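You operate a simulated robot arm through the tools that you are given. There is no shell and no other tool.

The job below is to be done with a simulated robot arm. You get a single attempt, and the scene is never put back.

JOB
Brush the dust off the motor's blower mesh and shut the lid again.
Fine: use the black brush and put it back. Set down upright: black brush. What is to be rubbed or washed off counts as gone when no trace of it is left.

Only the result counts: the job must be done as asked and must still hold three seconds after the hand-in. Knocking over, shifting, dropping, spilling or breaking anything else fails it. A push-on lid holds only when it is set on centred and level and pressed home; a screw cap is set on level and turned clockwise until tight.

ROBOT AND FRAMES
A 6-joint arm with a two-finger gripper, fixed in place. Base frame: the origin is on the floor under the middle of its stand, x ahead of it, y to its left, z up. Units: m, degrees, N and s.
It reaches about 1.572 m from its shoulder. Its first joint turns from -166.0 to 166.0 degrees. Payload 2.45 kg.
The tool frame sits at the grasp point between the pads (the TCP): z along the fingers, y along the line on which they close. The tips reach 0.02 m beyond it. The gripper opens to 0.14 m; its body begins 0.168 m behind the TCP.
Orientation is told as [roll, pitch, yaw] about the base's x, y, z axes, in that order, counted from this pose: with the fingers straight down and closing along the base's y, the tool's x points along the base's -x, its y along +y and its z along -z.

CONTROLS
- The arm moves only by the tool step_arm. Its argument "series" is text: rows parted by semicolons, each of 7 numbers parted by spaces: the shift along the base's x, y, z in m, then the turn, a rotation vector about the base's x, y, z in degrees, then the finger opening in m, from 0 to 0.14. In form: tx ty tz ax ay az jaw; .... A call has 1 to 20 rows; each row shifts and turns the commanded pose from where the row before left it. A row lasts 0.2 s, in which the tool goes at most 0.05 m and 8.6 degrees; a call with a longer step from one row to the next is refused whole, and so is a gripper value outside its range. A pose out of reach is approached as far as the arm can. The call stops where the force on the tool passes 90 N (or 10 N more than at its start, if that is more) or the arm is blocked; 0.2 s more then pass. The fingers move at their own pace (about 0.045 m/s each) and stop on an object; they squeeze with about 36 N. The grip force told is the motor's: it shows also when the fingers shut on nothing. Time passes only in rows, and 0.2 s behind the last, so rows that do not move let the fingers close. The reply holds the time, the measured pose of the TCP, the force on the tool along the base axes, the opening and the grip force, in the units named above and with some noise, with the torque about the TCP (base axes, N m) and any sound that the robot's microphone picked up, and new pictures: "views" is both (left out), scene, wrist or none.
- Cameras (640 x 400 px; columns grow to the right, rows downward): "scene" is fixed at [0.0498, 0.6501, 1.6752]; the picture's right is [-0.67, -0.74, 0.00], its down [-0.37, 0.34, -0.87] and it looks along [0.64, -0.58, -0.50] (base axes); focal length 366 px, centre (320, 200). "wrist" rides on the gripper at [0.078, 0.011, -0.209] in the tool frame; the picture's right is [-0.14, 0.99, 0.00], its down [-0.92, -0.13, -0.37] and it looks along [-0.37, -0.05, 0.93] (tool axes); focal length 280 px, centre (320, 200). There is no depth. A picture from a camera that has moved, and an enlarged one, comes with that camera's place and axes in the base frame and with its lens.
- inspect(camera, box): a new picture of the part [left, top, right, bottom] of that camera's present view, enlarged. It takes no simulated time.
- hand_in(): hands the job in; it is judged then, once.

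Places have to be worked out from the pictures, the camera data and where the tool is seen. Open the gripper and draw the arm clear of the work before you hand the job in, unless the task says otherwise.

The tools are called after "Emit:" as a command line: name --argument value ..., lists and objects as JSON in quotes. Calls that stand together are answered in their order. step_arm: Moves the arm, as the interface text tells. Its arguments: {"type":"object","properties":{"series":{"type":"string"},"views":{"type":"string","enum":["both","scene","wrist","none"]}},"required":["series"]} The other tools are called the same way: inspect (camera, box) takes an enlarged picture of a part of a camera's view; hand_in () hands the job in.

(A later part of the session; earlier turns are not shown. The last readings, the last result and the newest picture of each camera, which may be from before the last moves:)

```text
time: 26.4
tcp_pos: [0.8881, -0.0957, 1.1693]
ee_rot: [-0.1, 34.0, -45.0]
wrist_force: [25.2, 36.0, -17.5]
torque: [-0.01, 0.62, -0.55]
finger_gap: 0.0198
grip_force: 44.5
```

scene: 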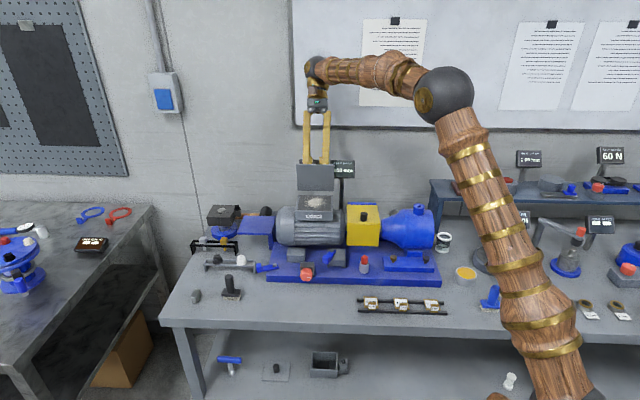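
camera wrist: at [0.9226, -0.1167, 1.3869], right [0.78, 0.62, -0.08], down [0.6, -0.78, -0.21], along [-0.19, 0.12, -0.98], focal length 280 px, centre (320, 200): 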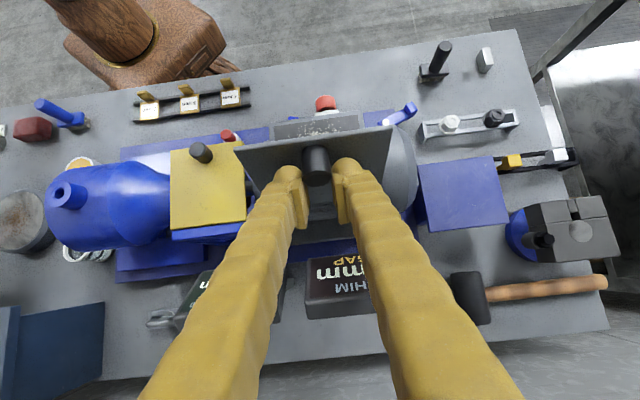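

That helps; I shift 2 mm more and take the next arc steps toward ~95°.

Emit:
step_arm --series "0.0014 0.0014 -0.001 0 0 0 0.005; 0.006 -0.006 -0.0025 0 0 0 0.005; 0 0 0 0 0 0 0.005" --views "none"

Emit:
inspect --camera "wrist" --box '[220, 110, 460, 310]'

Emit:
inspect --camera "scene" --box '[270, 140, 370, 240]'

```text
time: 27.2
tcp_pos: [0.8939, -0.1029, 1.1682]
ee_rot: [-0.1, 34.0, -45.1]
wrist_force: [-13.3, 2.3, 8.8]
torque: [0.89, 0.89, 0.16]
finger_gap: 0.0197
grip_force: 44.2
```

```text
2.00 times, centred on (340, 210) of wrist
camera zoom: at [0.9379, -0.1318, 1.3868], right [0.78, 0.62, -0.08], down [0.6, -0.78, -0.21], along [-0.19, 0.12, -0.98], focal length 561 px, centre (280, 180)
```

zoom: 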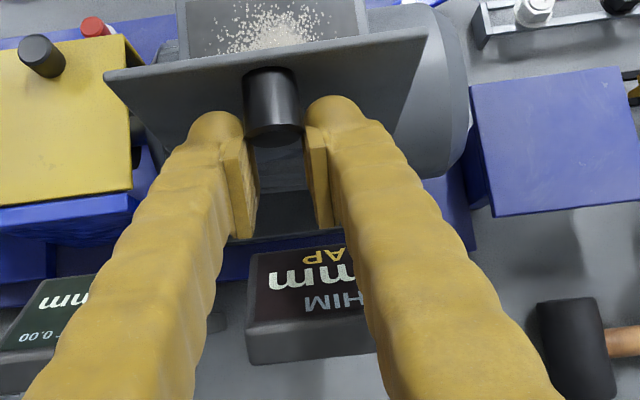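

```text
4.00 times, centred on (320, 190) of scene
camera zoom: at [0.0498, 0.6501, 1.6752], right [-0.67, -0.74, 0.0], down [-0.37, 0.34, -0.87], along [0.64, -0.58, -0.5], focal length 1462 px, centre (320, 240)
```

zoom: 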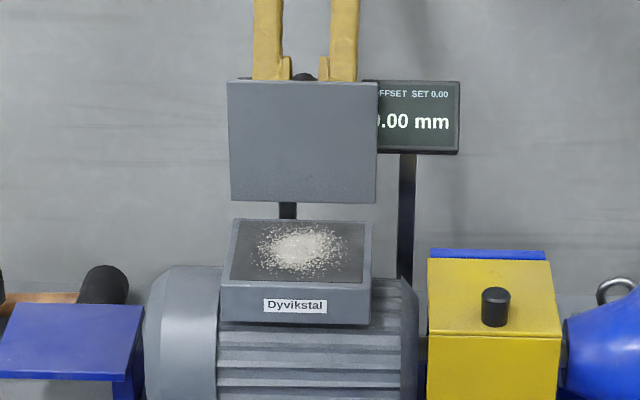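

Loads are low and the lid is near 85°. I take two more arc steps, straightening the tool a little to stay clear of the sign behind.

Emit:
step_arm --series "0.0059 -0.0059 -0.003 -1.8 -1.8 0 0.005; 0.0057 -0.0057 -0.0038 -1.8 -1.8 0 0.005; 0 0 0 0 0 0 0.005" --views "none"

Emit:
inspect --camera "wrist" --box '[220, 110, 460, 310]'

Emit:
inspect --camera "scene" --box '[270, 140, 370, 240]'

```text
time: 28.0
tcp_pos: [0.9074, -0.1113, 1.1599]
ee_rot: [0.0, 28.7, -44.9]
wrist_force: [0.1, 0.7, 0.1]
torque: [0.0, 0.03, 0.0]
finger_gap: 0.0051
grip_force: 0.0
```

```text
2.00 times, centred on (340, 210) of wrist
camera zoom: at [0.9378, -0.1286, 1.3814], right [0.78, 0.62, -0.07], down [0.61, -0.79, -0.12], along [-0.13, 0.05, -0.99], focal length 561 px, centre (280, 180)
```

zoom: 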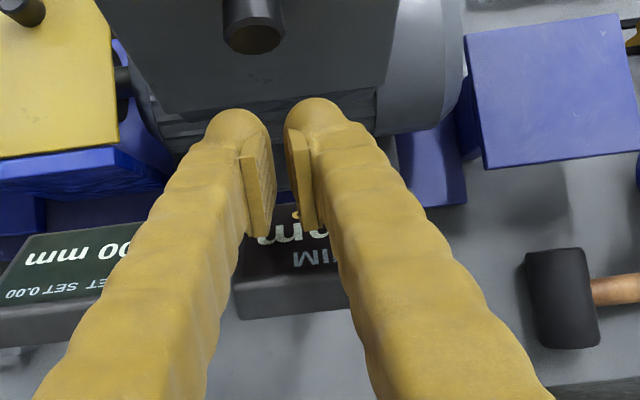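

```text
4.00 times, centred on (320, 190) of scene
camera zoom: at [0.0498, 0.6501, 1.6752], right [-0.67, -0.74, 0.0], down [-0.37, 0.34, -0.87], along [0.64, -0.58, -0.5], focal length 1462 px, centre (320, 240)
```

zoom: 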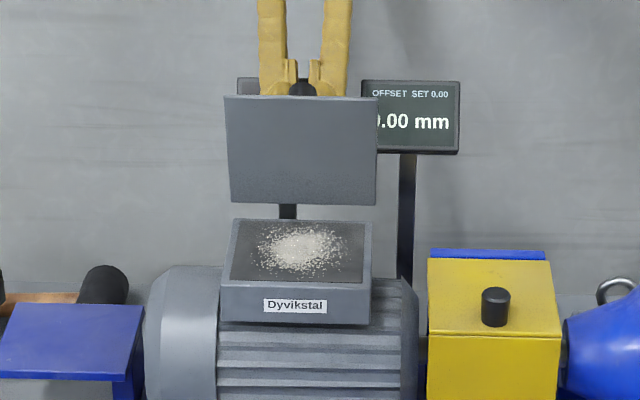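

The knob slipped out of the tips; the lid is at about 77°. I wait one moment to see whether it stays or falls.

Emit:
step_arm --series "0 0 0 0 0 0 0.005" --views "both"

Emit:
inspect --camera "scene" --box '[270, 140, 370, 240]'

```text
time: 28.4
tcp_pos: [0.9081, -0.112, 1.16]
ee_rot: [0.0, 28.8, -44.9]
wrist_force: [-1.0, -0.2, -0.1]
torque: [-0.01, 0.04, 0.01]
finger_gap: 0.0048
grip_force: 0.2
camera wrist: at [0.9377, -0.1287, 1.3817], right [0.79, 0.62, -0.07], down [0.61, -0.79, -0.12], along [-0.13, 0.05, -0.99], focal length 280 px, centre (320, 200)
```

scene: 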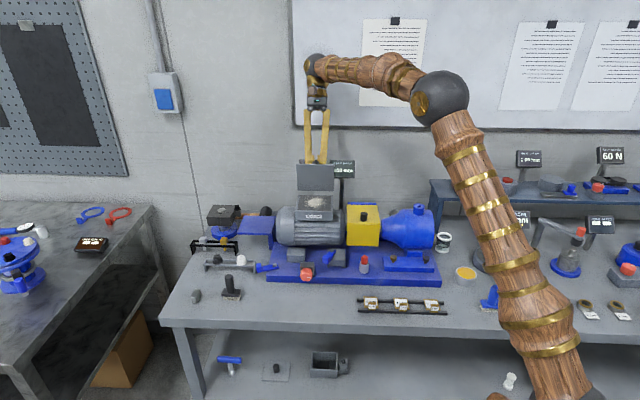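
wrist: 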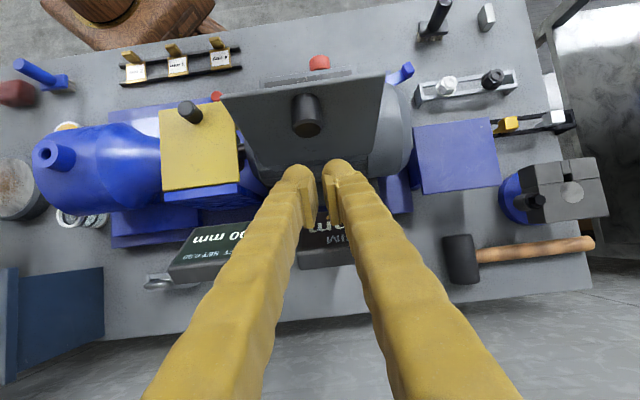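

```text
4.00 times, centred on (320, 190) of scene
camera zoom: at [0.0498, 0.6501, 1.6752], right [-0.67, -0.74, 0.0], down [-0.37, 0.34, -0.87], along [0.64, -0.58, -0.5], focal length 1462 px, centre (320, 240)
```

zoom: 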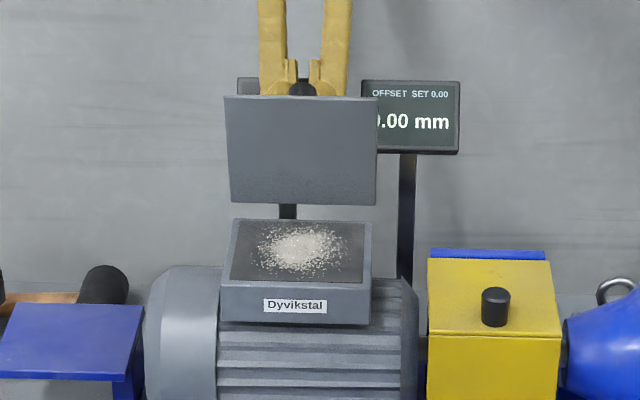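

The lid stays open by itself at about 77°, which leaves the mesh accessible. I raise the tool straight up away from the lid, then straighten and look down at the open box.

Emit:
step_arm --series "0 0 0.02 0 0 0 0.005; 0 0 0.04 0 0 0 0.005; 0 0 0.045 0 0 0 0.005; 0 0 0.045 0 0 0 0.005; -0.02 0.03 0.02 -4.9 -4.9 0 0.005; -0.03 0.035 0.01 -4.9 -4.9 0 0.005; -0.03 0.035 0.0 -4.9 -4.9 0 0.005; -0.03 0.035 0 -4.9 -4.9 0 0.005; -0.03 0.03 0 0 0 0 0.005; 0 0 0 0 0 0 0.005" --views "both"

Emit:
inspect --camera "scene" --box '[270, 140, 370, 240]'

Emit:
inspect --camera "wrist" --box '[240, 100, 440, 260]'

```text
time: 30.6
tcp_pos: [0.7352, 0.0627, 1.301]
ee_rot: [0.1, 1.0, -44.9]
wrist_force: [-0.3, 0.3, 0.6]
torque: [-0.03, 0.0, 0.0]
finger_gap: 0.0051
grip_force: 0.0
out of reach, approached as far as the arm can: row 3, 4
camera wrist: at [0.6915, 0.1218, 1.512], right [0.8, 0.6, 0.0], down [0.57, -0.75, 0.35], along [0.21, -0.28, -0.94], focal length 280 px, centre (320, 200)
```

scene: 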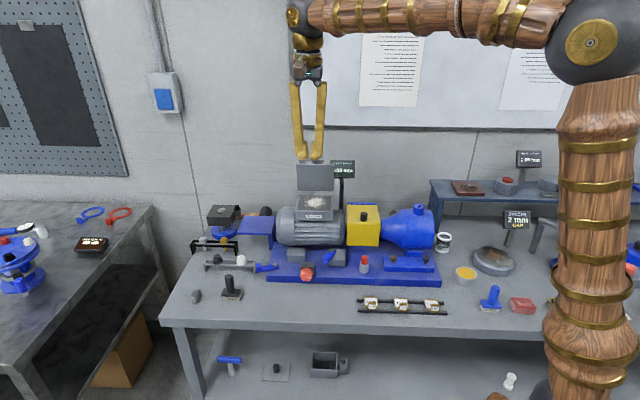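
wrist: 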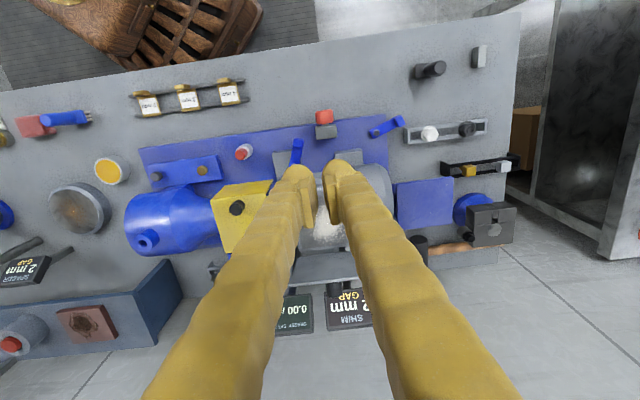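

```text
4.00 times, centred on (320, 190) of scene
camera zoom: at [0.0498, 0.6501, 1.6752], right [-0.67, -0.74, 0.0], down [-0.37, 0.34, -0.87], along [0.64, -0.58, -0.5], focal length 1462 px, centre (320, 240)
```

zoom: 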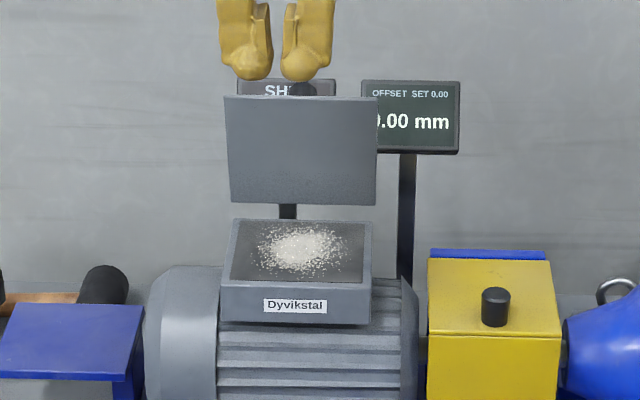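

```text
2.50 times, centred on (340, 180) of wrist
camera zoom: at [0.6915, 0.1218, 1.512], right [0.8, 0.6, 0.0], down [0.57, -0.75, 0.35], along [0.21, -0.28, -0.94], focal length 701 px, centre (270, 250)
```

zoom: 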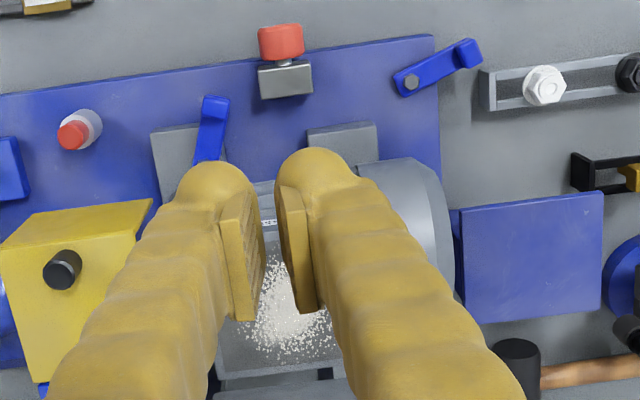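

The lid holds its position. I open the fingers wide and move over the box for a clear look at the mesh from above.

Emit:
step_arm --series "0.02 -0.02 0.01 -0.7 -0.7 0 0.05; 0.02 -0.02 0.01 0 0 0 0.1; 0.02 -0.02 0.0 0 0 0 0.14; 0 0 0 0 0 0 0.14; 0 0 0 0 0 0 0.14" --views "none"

Emit:
inspect --camera "wrist" --box '[240, 100, 440, 240]'

```text
time: 31.8
tcp_pos: [0.7996, 0.003, 1.3216]
ee_rot: [0.0, 0.1, -44.8]
wrist_force: [0.7, 0.0, -0.8]
torque: [0.01, 0.03, -0.01]
finger_gap: 0.109
grip_force: 0.0
```

```text
2.86 times, centred on (340, 170) of wrist
camera zoom: at [0.7507, 0.0647, 1.5314], right [0.8, 0.6, 0.0], down [0.56, -0.74, 0.37], along [0.22, -0.29, -0.93], focal length 801 px, centre (263, 286)
```

zoom: 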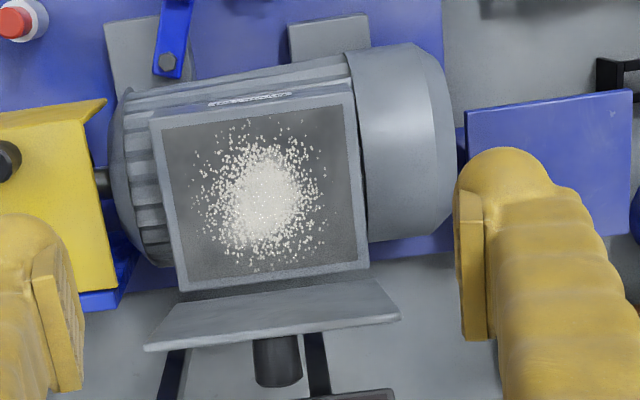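

The whole mesh is dusty (mesh about a∈[0.505,0.612], w∈[0.566,0.662] in the motor-axis/wall-normal frame, z≈1.067). Now I go to the black brush, turning the tool to +45° so that the fingers later lie beside the lid when brushing.

Emit:
step_arm --series "0.0035 0.0245 0 0 0 7.5 0.12; 0.0035 0.0245 0 0 0 7.5 0.1; 0.0035 0.0245 0 0 0 7.5 0.08; 0.0035 0.0245 -0.01 0 0 7.5 0.08; 0.0035 0.0245 -0.01 0 0 7.5 0.08; 0.0035 0.0245 -0.015 0 0 7.5 0.08; 0.0035 0.0245 -0.015 0 0 7.5 0.08; 0.0035 0.0245 -0.02 0 0 7.5 0.08; 0.0035 0.0245 -0.02 0 0 7.5 0.08; 0.0035 0.0245 -0.02 0 0 7.5 0.08; 0.0035 0.0245 -0.02 0 0 7.5 0.08; 0.0035 0.0245 -0.02 0 0 7.5 0.08; 0 0 0 0 0 0 0.08" --views "both"

Emit:
inspect --camera "wrist" --box '[240, 120, 400, 260]'

Emit:
inspect --camera "scene" --box '[190, 250, 290, 320]'

```text
time: 34.6
tcp_pos: [0.84, 0.2948, 1.1727]
ee_rot: [0.0, 0.1, 45.0]
wrist_force: [-0.9, 0.1, 0.2]
torque: [-0.01, 0.01, -0.03]
finger_gap: 0.0801
grip_force: 0.1
camera wrist: at [0.7759, 0.2471, 1.3819], right [-0.6, 0.8, 0.0], down [0.74, 0.56, 0.37], along [0.29, 0.22, -0.93], focal length 280 px, centre (320, 200)
```

scene: 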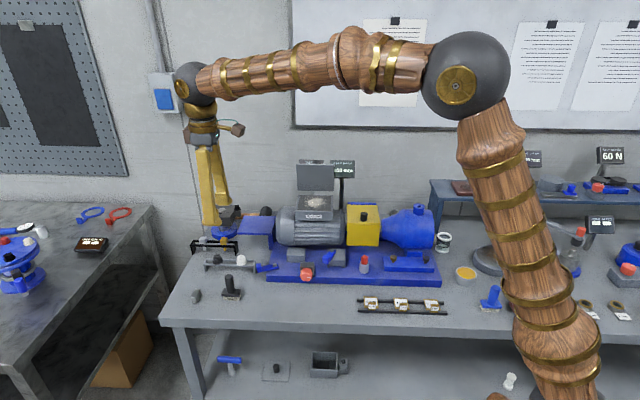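
wrist: 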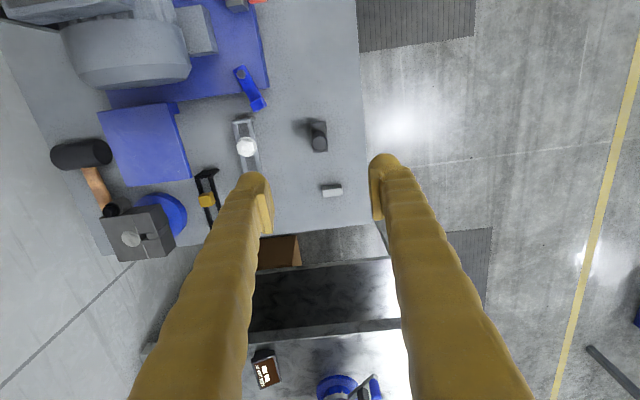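

```text
2.86 times, centred on (320, 190) of wrist
camera zoom: at [0.7759, 0.2471, 1.3819], right [-0.6, 0.8, 0.0], down [0.74, 0.56, 0.37], along [0.29, 0.22, -0.93], focal length 801 px, centre (320, 229)
```

zoom: 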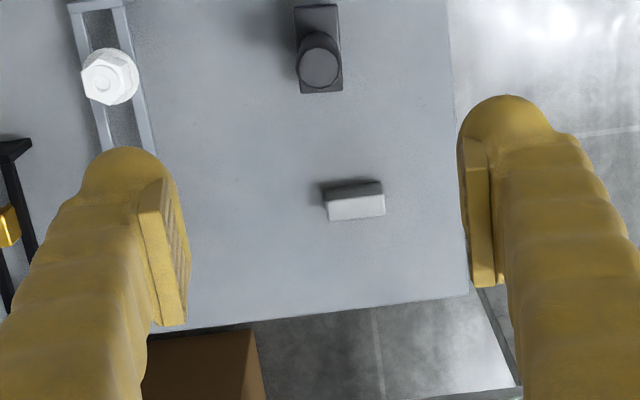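

```text
5.71 times, centred on (240, 285) of scene
camera zoom: at [0.0498, 0.6501, 1.6752], right [-0.67, -0.74, 0.0], down [-0.37, 0.34, -0.87], along [0.64, -0.58, -0.5], focal length 2089 px, centre (777, -286)
```

zoom: 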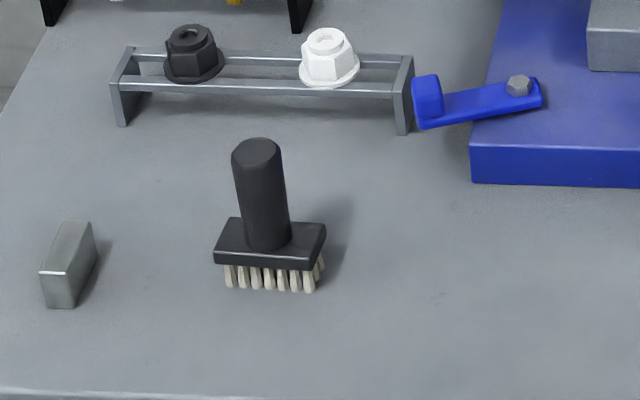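

The black brush's handle top is at about (0.842, 0.298, 0.935), handle 25 mm thick, bristle bottom at z≈0.855. I descend above it and re-check alignment.

Emit:
step_arm --series "0.001 0.001 -0.045 0 0 0 0.07; 0.0013 0.0019 -0.045 0 0 0 0.07; 0 0 -0.045 0 0 0 0.07; 0 0 -0.045 0 0 0 0.07; 0 0 -0.02 0 0 0 0.07; 0 0 0 0 0 0 0.07" --views "wrist"

Emit:
inspect --camera "wrist" --box '[240, 120, 400, 260]'

Emit:
inspect --camera "scene" --box '[190, 230, 290, 300]'

```text
time: 36.0
tcp_pos: [0.8422, 0.3, 0.9705]
ee_rot: [0.0, 0.1, 45.1]
wrist_force: [-0.2, 0.0, -0.4]
torque: [0.02, -0.02, -0.01]
finger_gap: 0.0703
grip_force: 0.0
camera wrist: at [0.7792, 0.251, 1.1804], right [-0.6, 0.8, 0.0], down [0.74, 0.56, 0.37], along [0.29, 0.22, -0.93], focal length 280 px, centre (320, 200)
```

wrist: 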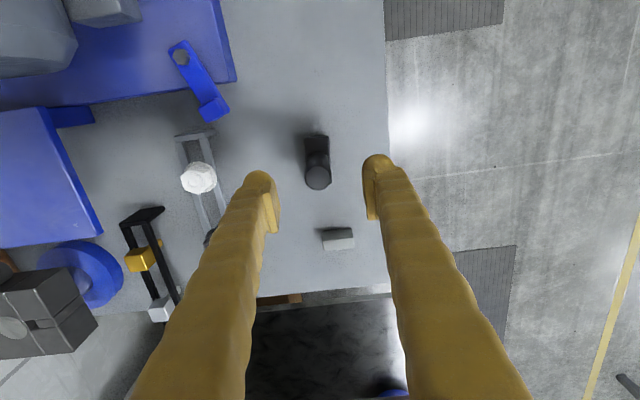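

```text
2.86 times, centred on (320, 190) of wrist
camera zoom: at [0.7792, 0.251, 1.1804], right [-0.6, 0.8, 0.0], down [0.74, 0.56, 0.37], along [0.29, 0.22, -0.93], focal length 801 px, centre (320, 229)
```

zoom: 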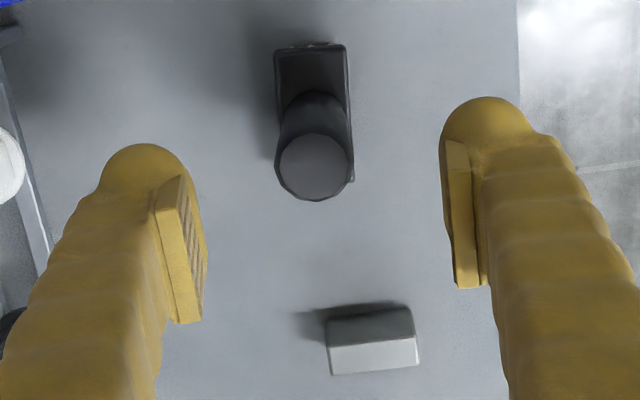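

```text
5.71 times, centred on (240, 265) of scene
camera zoom: at [0.0498, 0.6501, 1.6752], right [-0.67, -0.74, 0.0], down [-0.37, 0.34, -0.87], along [0.64, -0.58, -0.5], focal length 2089 px, centre (777, -171)
```

zoom: 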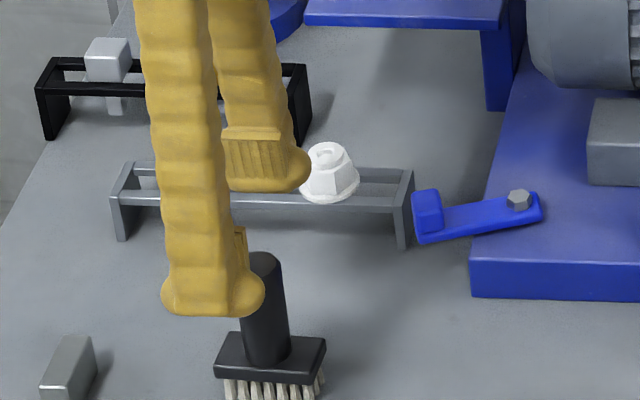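

Handle centre is ~2 mm off in -y; I correct, descend to the handle (TCP z≈0.912) and close.

Emit:
step_arm --series "-0.0007 -0.0021 -0.029 0 0 0 0.07; 0 0 -0.0295 0 0 0 0.07; 0 0 0 0 0 0 0.07; 0 0 0 0 0 0 0.04; 0 0 0 0 0 0 0.02; 0 0 0 0 0 0 0.01; 0 0 0 0 0 0 0.01; 0 0 0 0 0 0 0.01" --views "wrist"

Emit:
inspect --camera "scene" --box '[190, 230, 290, 320]'

```text
time: 37.8
tcp_pos: [0.8425, 0.2955, 0.9132]
ee_rot: [0.0, 0.0, 45.1]
wrist_force: [0.5, 0.7, -0.5]
torque: [0.04, 0.03, -0.02]
finger_gap: 0.0229
grip_force: 35.8
camera wrist: at [0.7796, 0.2471, 1.1233], right [-0.6, 0.8, 0.0], down [0.74, 0.56, 0.37], along [0.29, 0.22, -0.93], focal length 280 px, centre (320, 200)
```

wrist: 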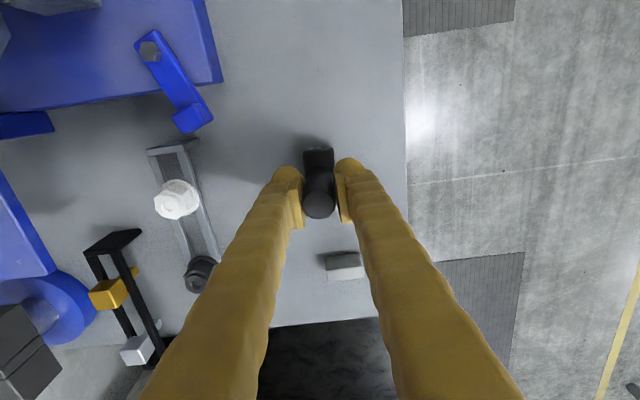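

```text
4.44 times, centred on (240, 275) of scene
camera zoom: at [0.0498, 0.6501, 1.6752], right [-0.67, -0.74, 0.0], down [-0.37, 0.34, -0.87], along [0.64, -0.58, -0.5], focal length 1625 px, centre (676, -133)
```

zoom: 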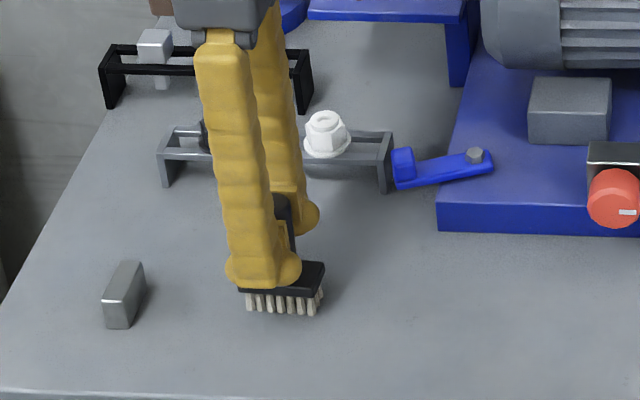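

The brush is gripped cleanly (22.9 mm). I lift it and swing to above the front of the mesh, turning the tool to -45°.

Emit:
step_arm --series "0 0 0.01 0 0 0 0.01; 0 0 0.04 0 0 0 0.01; 0 0 0.048 0 0 0 0.01; 0 0 0.048 0 0 0 0.01; 0 0 0.048 0 0 0 0.01; 0 0 0.048 0 0 0 0.01; 0 0 0.05 0 0 0 0.01; 0 0 0 0 0 0 0.01" --views "none"

Emit:
inspect --camera "scene" --box '[180, 150, 290, 320]'

```text
time: 39.6
tcp_pos: [0.8402, 0.2978, 1.2055]
ee_rot: [0.0, 0.2, 45.1]
wrist_force: [0.7, -0.1, -0.3]
torque: [-0.03, -0.04, 0.03]
finger_gap: 0.0232
grip_force: 36.7
```

```text
2.35 times, centred on (235, 235) of scene
camera zoom: at [0.0498, 0.6501, 1.6752], right [-0.67, -0.74, 0.0], down [-0.37, 0.34, -0.87], along [0.64, -0.58, -0.5], focal length 860 px, centre (520, 118)
```

zoom: 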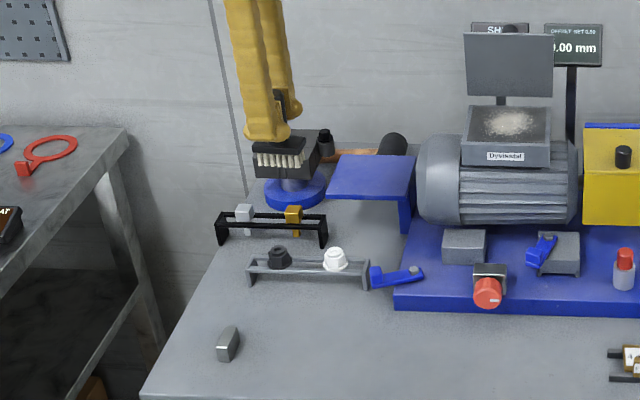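

Brush is held upright. Now I swing it over to the box.

Emit:
step_arm --series "-0.0037 -0.0253 0 0 0 -7.5 0.01; -0.0037 -0.0253 0 0 0 -7.5 0.01; -0.0037 -0.0253 0 0 0 -7.5 0.01; -0.0037 -0.0253 0 0 0 -7.5 0.01; -0.0037 -0.0253 0 0 0 -7.5 0.01; -0.0037 -0.0253 0 0 0 -7.5 0.01; -0.0037 -0.0253 0 0 0 -7.5 0.01; -0.0037 -0.0253 0 0 0 -7.5 0.01; -0.0037 -0.0253 0 0 0 -7.5 0.01; -0.0037 -0.0253 0 0 0 -7.5 0.01; -0.0037 -0.0253 0 0 0 -7.5 0.01; -0.0037 -0.0253 0 0 0 -7.5 0.01; 0 0 0 0 0 0 0.01" --views "wrist"

Emit:
inspect --camera "scene" --box '[270, 140, 370, 240]'

Emit:
inspect --camera "wrist" --box '[240, 110, 400, 250]'

```text
time: 42.4
tcp_pos: [0.7966, -0.0048, 1.2058]
ee_rot: [-0.1, 0.1, -44.9]
wrist_force: [0.4, 0.4, 0.1]
torque: [-0.03, 0.01, -0.04]
finger_gap: 0.0229
grip_force: 36.0
camera wrist: at [0.7489, 0.0577, 1.4162], right [0.8, 0.6, 0.0], down [0.56, -0.74, 0.37], along [0.22, -0.29, -0.93], focal length 280 px, centre (320, 200)
```

wrist: 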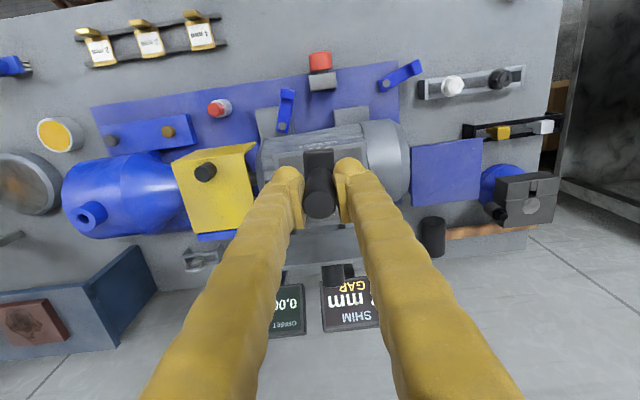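

```text
4.00 times, centred on (320, 190) of scene
camera zoom: at [0.0498, 0.6501, 1.6752], right [-0.67, -0.74, 0.0], down [-0.37, 0.34, -0.87], along [0.64, -0.58, -0.5], focal length 1462 px, centre (320, 240)
```

zoom: 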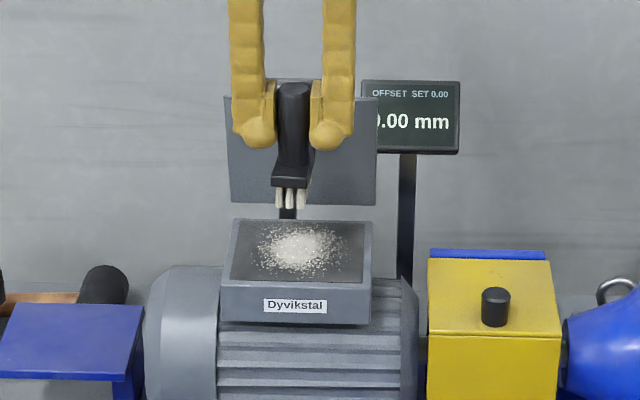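

```text
2.86 times, centred on (320, 180) of wrist
camera zoom: at [0.7489, 0.0577, 1.4162], right [0.8, 0.6, 0.0], down [0.56, -0.74, 0.37], along [0.22, -0.29, -0.93], focal length 801 px, centre (320, 257)
```

zoom: 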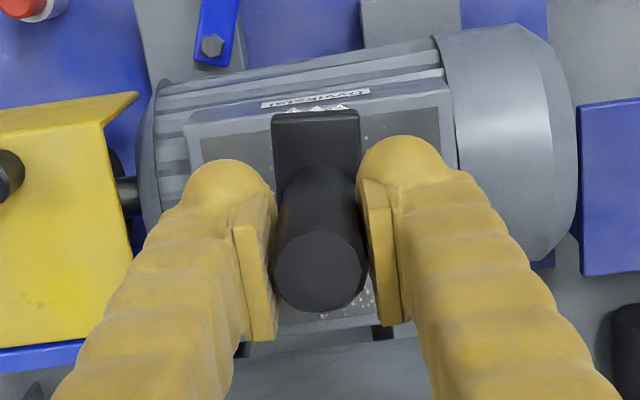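

The brush hangs over the mesh's front, long side along the wall-normal. I move to the mesh centre line and lower to just above contact.

Emit:
step_arm --series "0.011 -0.011 -0.02 0 0 0 0.01; 0.011 -0.011 -0.03 0 0 0 0.01; 0 0 -0.02 0 0 0 0.01; 0 0 0 0 0 0 0.01" --views "wrist"

Emit:
inspect --camera "scene" --box '[285, 170, 345, 230]'

```text
time: 43.4
tcp_pos: [0.8205, -0.0285, 1.1356]
ee_rot: [0.1, 0.1, -44.9]
wrist_force: [-0.1, -0.2, 0.3]
torque: [0.01, 0.0, 0.0]
finger_gap: 0.0229
grip_force: 36.2
camera wrist: at [0.772, 0.0333, 1.3455], right [0.8, 0.6, 0.0], down [0.56, -0.74, 0.37], along [0.22, -0.29, -0.93], focal length 280 px, centre (320, 200)
```

wrist: 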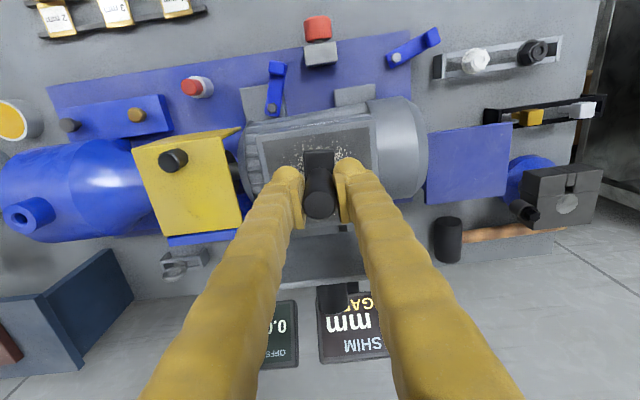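

```text
6.67 times, centred on (315, 200) of scene
camera zoom: at [0.0498, 0.6501, 1.6752], right [-0.67, -0.74, 0.0], down [-0.37, 0.34, -0.87], along [0.64, -0.58, -0.5], focal length 2437 px, centre (353, 200)
```

zoom: 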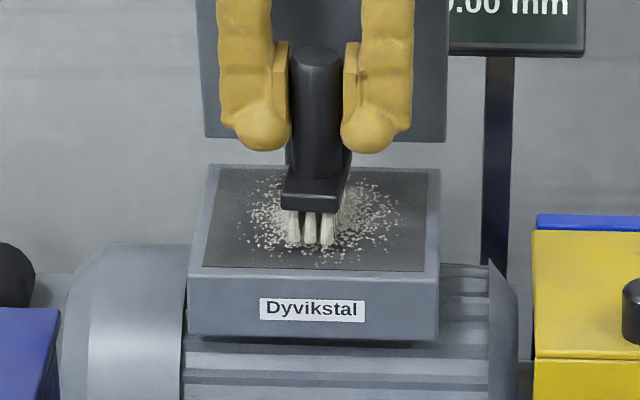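

Bristles are about a centimetre above the mesh. I lower in small steps to find contact.

Emit:
step_arm --series "0 0 -0.004 0 0 0 0.01; 0 0 -0.003 0 0 0 0.01; 0 0 0 0 0 0 0.01" --views "none"

Emit:
inspect --camera "scene" --box '[285, 170, 345, 230]'

```text
time: 44.2
tcp_pos: [0.8186, -0.0273, 1.1286]
ee_rot: [0.0, 0.1, -44.9]
wrist_force: [0.9, -0.4, -1.3]
torque: [-0.01, 0.02, 0.02]
finger_gap: 0.023
grip_force: 36.2
```

```text
6.67 times, centred on (315, 200) of scene
camera zoom: at [0.0498, 0.6501, 1.6752], right [-0.67, -0.74, 0.0], down [-0.37, 0.34, -0.87], along [0.64, -0.58, -0.5], focal length 2437 px, centre (353, 200)
```

zoom: 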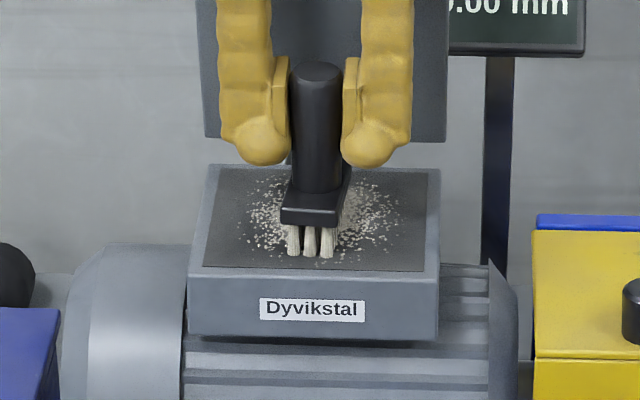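

Very near contact. I lower 2 mm at a time.

Emit:
step_arm --series "0 0 -0.002 0 0 0 0.01; 0 0 0 0 0 0 0.01" --views "none"

Emit:
step_arm --series "0 0 -0.002 0 0 0 0.01; 0 0 0 0 0 0 0.01" --views "none"

```text
time: 44.8
tcp_pos: [0.8213, -0.0266, 1.1283]
ee_rot: [0.1, 0.0, -45.0]
wrist_force: [-3.5, -0.6, 35.8]
torque: [0.09, 0.28, 0.02]
finger_gap: 0.0229
grip_force: 36.0
```

```text
time: 45.4
tcp_pos: [0.8203, -0.0269, 1.1257]
ee_rot: [0.1, 0.0, -45.0]
wrist_force: [2.9, -2.8, 55.4]
torque: [-0.01, -0.01, 0.08]
finger_gap: 0.0228
grip_force: 35.7
```

Contact found at TCP z≈1.128. I ease up 3 mm to a light pressure and make the first strokes back and forth along the middle lane.

Emit:
step_arm --series "0 0 0.003 0 0 0 0.01; 0.0085 -0.0085 0 0 0 0 0.01; 0.0085 -0.0085 0 0 0 0 0.01; 0 0 0 0 0 0 0.01" --views "none"

Emit:
inspect --camera "scene" --box '[285, 160, 345, 230]'

```text
time: 46.4
tcp_pos: [0.8344, -0.0442, 1.1259]
ee_rot: [0.0, 0.2, -44.9]
wrist_force: [-5.7, 7.3, 19.2]
torque: [0.16, 0.04, 0.06]
finger_gap: 0.0231
grip_force: 36.0
```

```text
5.71 times, centred on (315, 195) of scene
camera zoom: at [0.0498, 0.6501, 1.6752], right [-0.67, -0.74, 0.0], down [-0.37, 0.34, -0.87], along [0.64, -0.58, -0.5], focal length 2089 px, centre (349, 229)
```

zoom: 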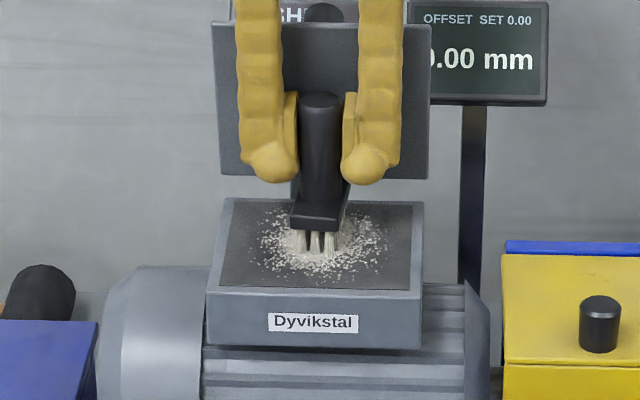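

Good pressure (~19 N). I continue the stroke to the back edge, then to the front and back again.

Emit:
step_arm --series "0.006 -0.006 0 0 0 0 0.01; 0.003 -0.003 0 0 0 0 0.01; -0.0085 0.0085 0 0 0 0 0.01; -0.0085 0.0085 0 0 0 0 0.01; -0.0085 0.0085 0 0 0 0 0.01; -0.0085 0.0085 0 0 0 0 0.01; 0.0085 -0.0085 0 0 0 0 0.01; 0.0085 -0.0085 0 0 0 0 0.01; 0.0085 -0.0085 0 0 0 0 0.01; 0.0085 -0.0085 0 0 0 0 0.01; -0.0085 0.0085 0 0 0 0 0.01; -0.0085 0.0085 0 0 0 0 0.01; -0.0085 0.0085 0 0 0 0 0.01; -0.0085 0.0085 0 0 0 0 0.01; 0 0 0 0 0 0 0.01" --views "none"

Emit:
inspect --camera "scene" --box '[285, 160, 345, 230]'

```text
time: 49.6
tcp_pos: [0.8138, -0.0189, 1.1279]
ee_rot: [0.1, 0.0, -45.0]
wrist_force: [0.3, 0.1, -0.6]
torque: [0.03, -0.02, 0.03]
finger_gap: 0.0227
grip_force: 36.6
```

```text
5.71 times, centred on (315, 195) of scene
camera zoom: at [0.0498, 0.6501, 1.6752], right [-0.67, -0.74, 0.0], down [-0.37, 0.34, -0.87], along [0.64, -0.58, -0.5], focal length 2089 px, centre (349, 229)
```

zoom: 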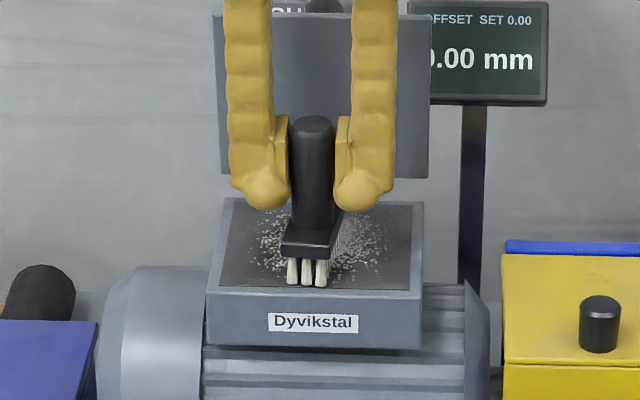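

The dust is thinning, but contact has faded to zero (the brush settled in the grip). I lower 2.5 mm and continue with strokes, checking the force.

Emit:
step_arm --series "0 0 -0.0025 0 0 0 0.01; 0.0085 -0.0085 0 0 0 0 0.01; 0.0085 -0.0085 0 0 0 0 0.01; 0 0 0 0 0 0 0.01" --views "none"

```text
time: 50.6
tcp_pos: [0.8288, -0.0355, 1.1256]
ee_rot: [0.1, 0.0, -44.9]
wrist_force: [-5.4, 6.6, 23.4]
torque: [0.17, 0.23, 0.09]
finger_gap: 0.0227
grip_force: 36.3
```

Force is back at ~23 N. I brush lanes toward the left (fan-cowl) side of the mesh.

Emit:
step_arm --series "0.0085 -0.0085 0 0 0 0 0.01; 0.0085 -0.0085 0 0 0 0 0.01; 0.0085 0.0085 0 0 0 0 0.01; -0.0113 0.0113 0 0 0 0 0.01; -0.0113 0.0113 0 0 0 0 0.01; -0.0113 0.0113 0 0 0 0 0.01; 0.0085 0.0085 0 0 0 0 0.01; 0.0113 -0.0113 0 0 0 0 0.01; 0.0113 -0.0113 0 0 0 0 0.01; 0.0113 -0.0113 0 0 0 0 0.01; 0.0085 0.0085 0 0 0 0 0.01; -0.0113 0.0113 0 0 0 0 0.01; -0.0113 0.0113 0 0 0 0 0.01; -0.0113 0.0113 0 0 0 0 0.01; 0.003 0.003 0 0 0 0 0.01; 0.0113 -0.0113 0 0 0 0 0.01; 0.0113 -0.0113 0 0 0 0 0.01; 0 0 0 0 0 0 0.01" --views "none"

Emit:
inspect --camera "scene" --box '[285, 160, 345, 230]'

Emit:
inspect --camera "wrist" --box '[220, 100, 420, 250]'

```text
time: 54.4
tcp_pos: [0.8614, -0.0117, 1.1247]
ee_rot: [0.0, 0.1, -44.9]
wrist_force: [0.0, -0.1, -0.9]
torque: [-0.04, -0.01, 0.02]
finger_gap: 0.0227
grip_force: 35.9
```

```text
5.71 times, centred on (315, 195) of scene
camera zoom: at [0.0498, 0.6501, 1.6752], right [-0.67, -0.74, 0.0], down [-0.37, 0.34, -0.87], along [0.64, -0.58, -0.5], focal length 2089 px, centre (349, 229)
```

zoom: 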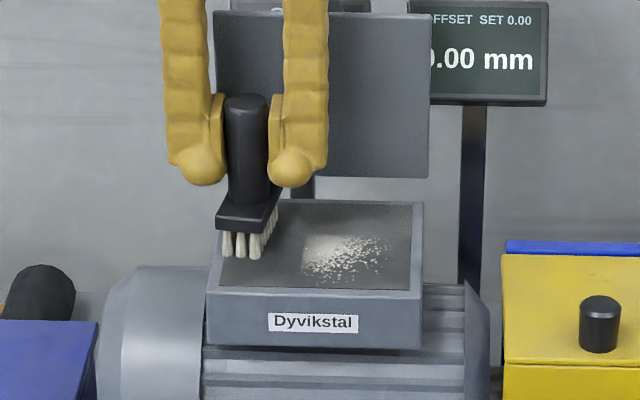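

```text
2.67 times, centred on (320, 175) of wrist
camera zoom: at [0.8136, 0.049, 1.3351], right [0.8, 0.6, 0.0], down [0.56, -0.74, 0.37], along [0.22, -0.29, -0.93], focal length 748 px, centre (320, 267)
```

zoom: 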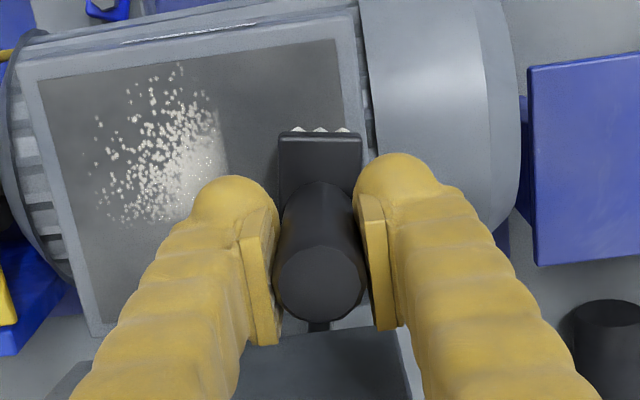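

The left side is clean and the method works. Contact has faded again, so I move to the other half, lower 2 mm and brush there.

Emit:
step_arm --series "-0.012 -0.012 0 0 0 0 0.01; -0.012 -0.012 0 0 0 0 0.01; -0.012 -0.012 0 0 0 0 0.01; 0 0 -0.0025 0 0 0 0.01; 0.0085 -0.0085 0 0 0 0 0.01; 0 0 0 0 0 0 0.01" --views "none"

```text
time: 55.8
tcp_pos: [0.8337, -0.0565, 1.1244]
ee_rot: [0.0, -0.1, -44.9]
wrist_force: [-12.6, 14.6, 53.7]
torque: [0.27, 0.22, 0.12]
finger_gap: 0.0227
grip_force: 36.2
```

A little heavy (54 N); I ease up 1.5 mm and brush the lanes on the right half.

Emit:
step_arm --series "0 0 0.0015 0 0 0 0.01; -0.0113 0.0113 0 0 0 0 0.01; -0.0113 0.0113 0 0 0 0 0.01; -0.0113 0.0113 0 0 0 0 0.01; -0.0085 -0.0085 0 0 0 0 0.01; 0.0113 -0.0113 0 0 0 0 0.01; 0.0113 -0.0113 0 0 0 0 0.01; 0.0113 -0.0113 0 0 0 0 0.01; -0.0085 -0.0085 0 0 0 0 0.01; -0.0113 0.0113 0 0 0 0 0.01; -0.0113 0.0113 0 0 0 0 0.01; -0.0113 0.0113 0 0 0 0 0.01; 0 0 0 0 0 0 0.01" --views "none"

Emit:
inspect --camera "scene" --box '[285, 160, 345, 230]'

Emit:
inspect --camera "wrist" --box '[220, 100, 420, 250]'

```text
time: 58.6
tcp_pos: [0.7831, -0.0388, 1.1256]
ee_rot: [-0.2, 0.2, -44.9]
wrist_force: [-0.1, -1.0, -0.4]
torque: [-0.02, 0.03, -0.01]
finger_gap: 0.0228
grip_force: 35.9
```

```text
5.71 times, centred on (315, 195) of scene
camera zoom: at [0.0498, 0.6501, 1.6752], right [-0.67, -0.74, 0.0], down [-0.37, 0.34, -0.87], along [0.64, -0.58, -0.5], focal length 2089 px, centre (349, 229)
```

zoom: 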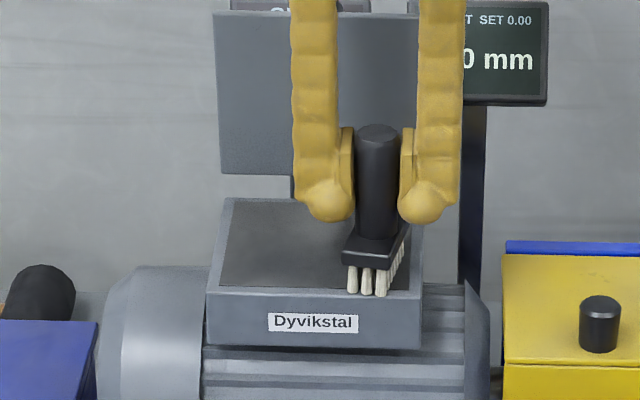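

```text
2.67 times, centred on (320, 175) of wrist
camera zoom: at [0.7352, 0.0227, 1.3346], right [0.8, 0.6, 0.0], down [0.56, -0.74, 0.37], along [0.22, -0.29, -0.93], focal length 748 px, centre (320, 267)
```

zoom: 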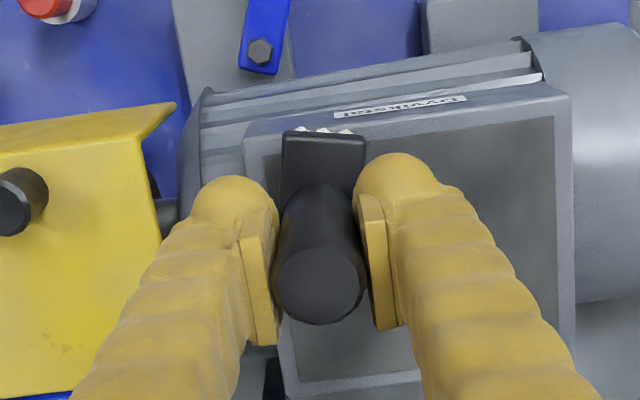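

Nearly everything looks clean. I lift the brush off toward the room to inspect the whole mesh.

Emit:
step_arm --series "0 0 0.03 0 0 0 0.01; -0.02 0.02 0.04 0 0 0 0.01; -0.03 0.03 0.01 0 0 0 0.01; -0.03 0.03 0 0 0 0 0.01; 0 0 0 0 0 0 0.01" --views "none"

Emit:
inspect --camera "scene" --box '[290, 185, 340, 220]'

Emit:
inspect --camera "wrist" --box '[240, 180, 440, 320]'

```text
time: 59.8
tcp_pos: [0.7072, 0.0384, 1.2066]
ee_rot: [0.1, 0.2, -45.0]
wrist_force: [-0.6, -0.3, 0.3]
torque: [0.0, 0.01, 0.0]
finger_gap: 0.0227
grip_force: 36.0
```

```text
11.43 times, centred on (315, 202) of scene
camera zoom: at [0.0498, 0.6501, 1.6752], right [-0.67, -0.74, 0.0], down [-0.37, 0.34, -0.87], along [0.64, -0.58, -0.5], focal length 4178 px, centre (377, 171)
```

zoom: 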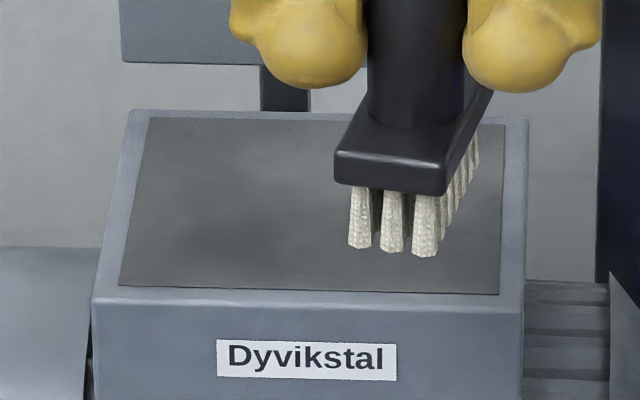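

```text
2.86 times, centred on (340, 250) of wrist
camera zoom: at [0.6588, 0.1002, 1.4165], right [0.8, 0.6, 0.0], down [0.56, -0.74, 0.37], along [0.22, -0.29, -0.93], focal length 801 px, centre (263, 57)
```

zoom: 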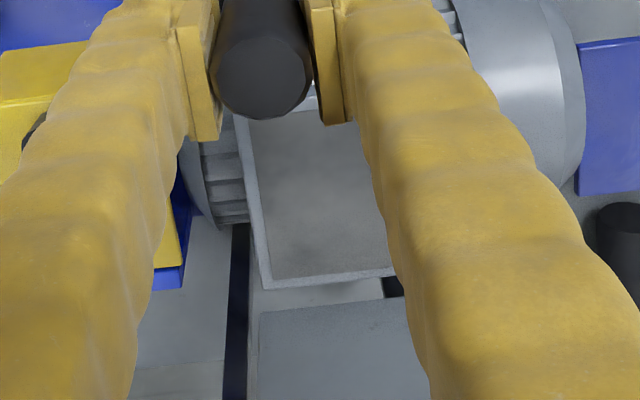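

What is visible looks clean; I raise the brush further so both cameras see the whole mesh.

Emit:
step_arm --series "0 0 0.045 0 0 0 0.01; 0 0 0.045 0 0 0 0.01; 0.02 0.02 0.01 0 0 0 0.01; 0.02 0.02 0 0 0 0 0.01; 0.03 0.03 0 0 0 0 0.01; 0.03 0.03 0 0 0 0 0.01; 0 0 0 0 0 0 0.01" --views "wrist"

Emit:
inspect --camera "scene" --box '[290, 185, 340, 220]'

Emit:
inspect --camera "wrist" --box '[120, 140, 320, 280]'

```text
time: 61.4
tcp_pos: [0.8045, 0.1393, 1.3041]
ee_rot: [0.1, 0.1, -44.9]
wrist_force: [0.4, -0.3, -0.6]
torque: [0.02, -0.01, 0.02]
finger_gap: 0.0225
grip_force: 35.5
camera wrist: at [0.7569, 0.2003, 1.5132], right [0.8, 0.6, 0.0], down [0.56, -0.74, 0.37], along [0.22, -0.29, -0.93], focal length 280 px, centre (320, 200)
```

wrist: 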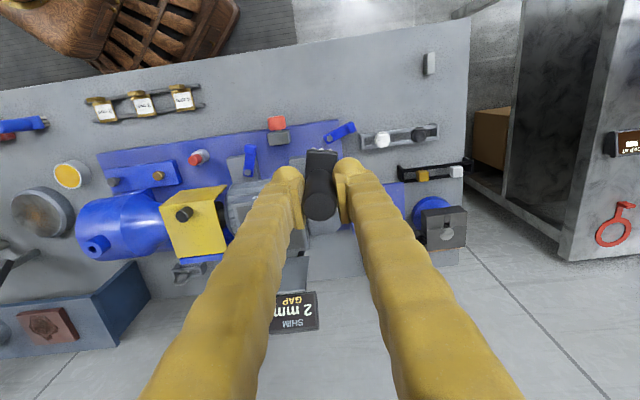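

```text
11.43 times, centred on (315, 202) of scene
camera zoom: at [0.0498, 0.6501, 1.6752], right [-0.67, -0.74, 0.0], down [-0.37, 0.34, -0.87], along [0.64, -0.58, -0.5], focal length 4178 px, centre (377, 171)
```

zoom: 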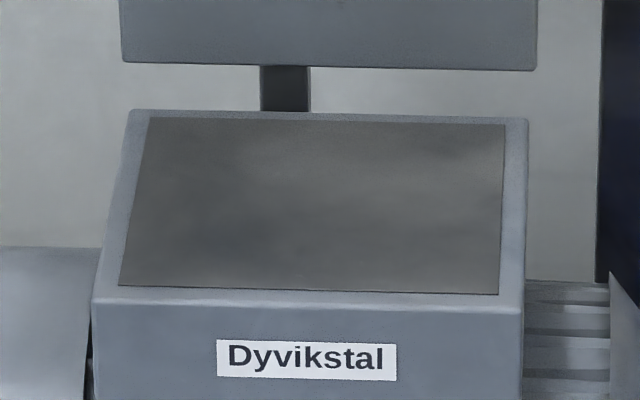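

```text
2.86 times, centred on (220, 210) of wrist
camera zoom: at [0.7569, 0.2003, 1.5132], right [0.8, 0.6, 0.0], down [0.56, -0.74, 0.37], along [0.22, -0.29, -0.93], focal length 801 px, centre (606, 171)
```

zoom: 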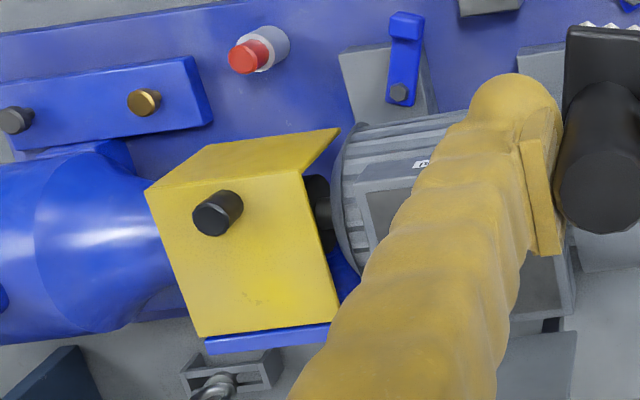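

The mesh appears clean from the scene camera. I move further left so the wrist camera sees the mesh beside the fingers for a close check.

Emit:
step_arm --series "0.02 0.03 0 0 0 0 0.01; 0.02 0.03 0 0 0 0 0.01; 0.01 0.03 -0.02 0 0 0 0.01; 0.0 0.02 -0.02 0 0 0 0.01; 0 0 0 0 0 0 0.01" --views "wrist"

Emit:
inspect --camera "wrist" --box '[160, 180, 280, 260]'

```text
time: 62.6
tcp_pos: [0.8551, 0.2513, 1.2631]
ee_rot: [0.0, 0.0, -44.9]
wrist_force: [0.1, 0.4, -1.3]
torque: [-0.01, 0.0, 0.01]
finger_gap: 0.0225
grip_force: 35.7
camera wrist: at [0.8067, 0.3129, 1.473], right [0.8, 0.6, 0.0], down [0.56, -0.74, 0.37], along [0.22, -0.29, -0.93], focal length 280 px, centre (320, 200)
```

wrist: 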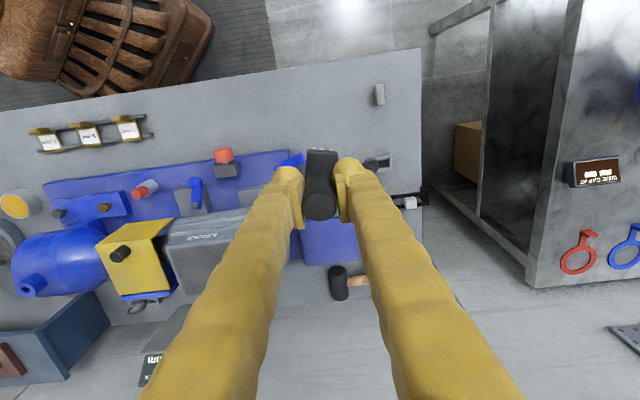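

```text
5.00 times, centred on (220, 220) of wrist
camera zoom: at [0.8067, 0.3129, 1.473], right [0.8, 0.6, 0.0], down [0.56, -0.74, 0.37], along [0.22, -0.29, -0.93], focal length 1402 px, centre (820, 100)
```

zoom: 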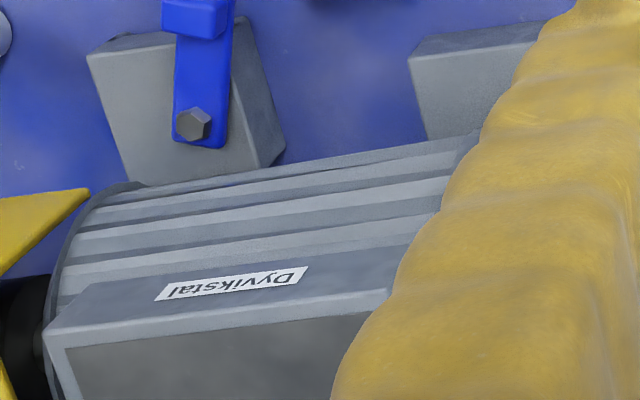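

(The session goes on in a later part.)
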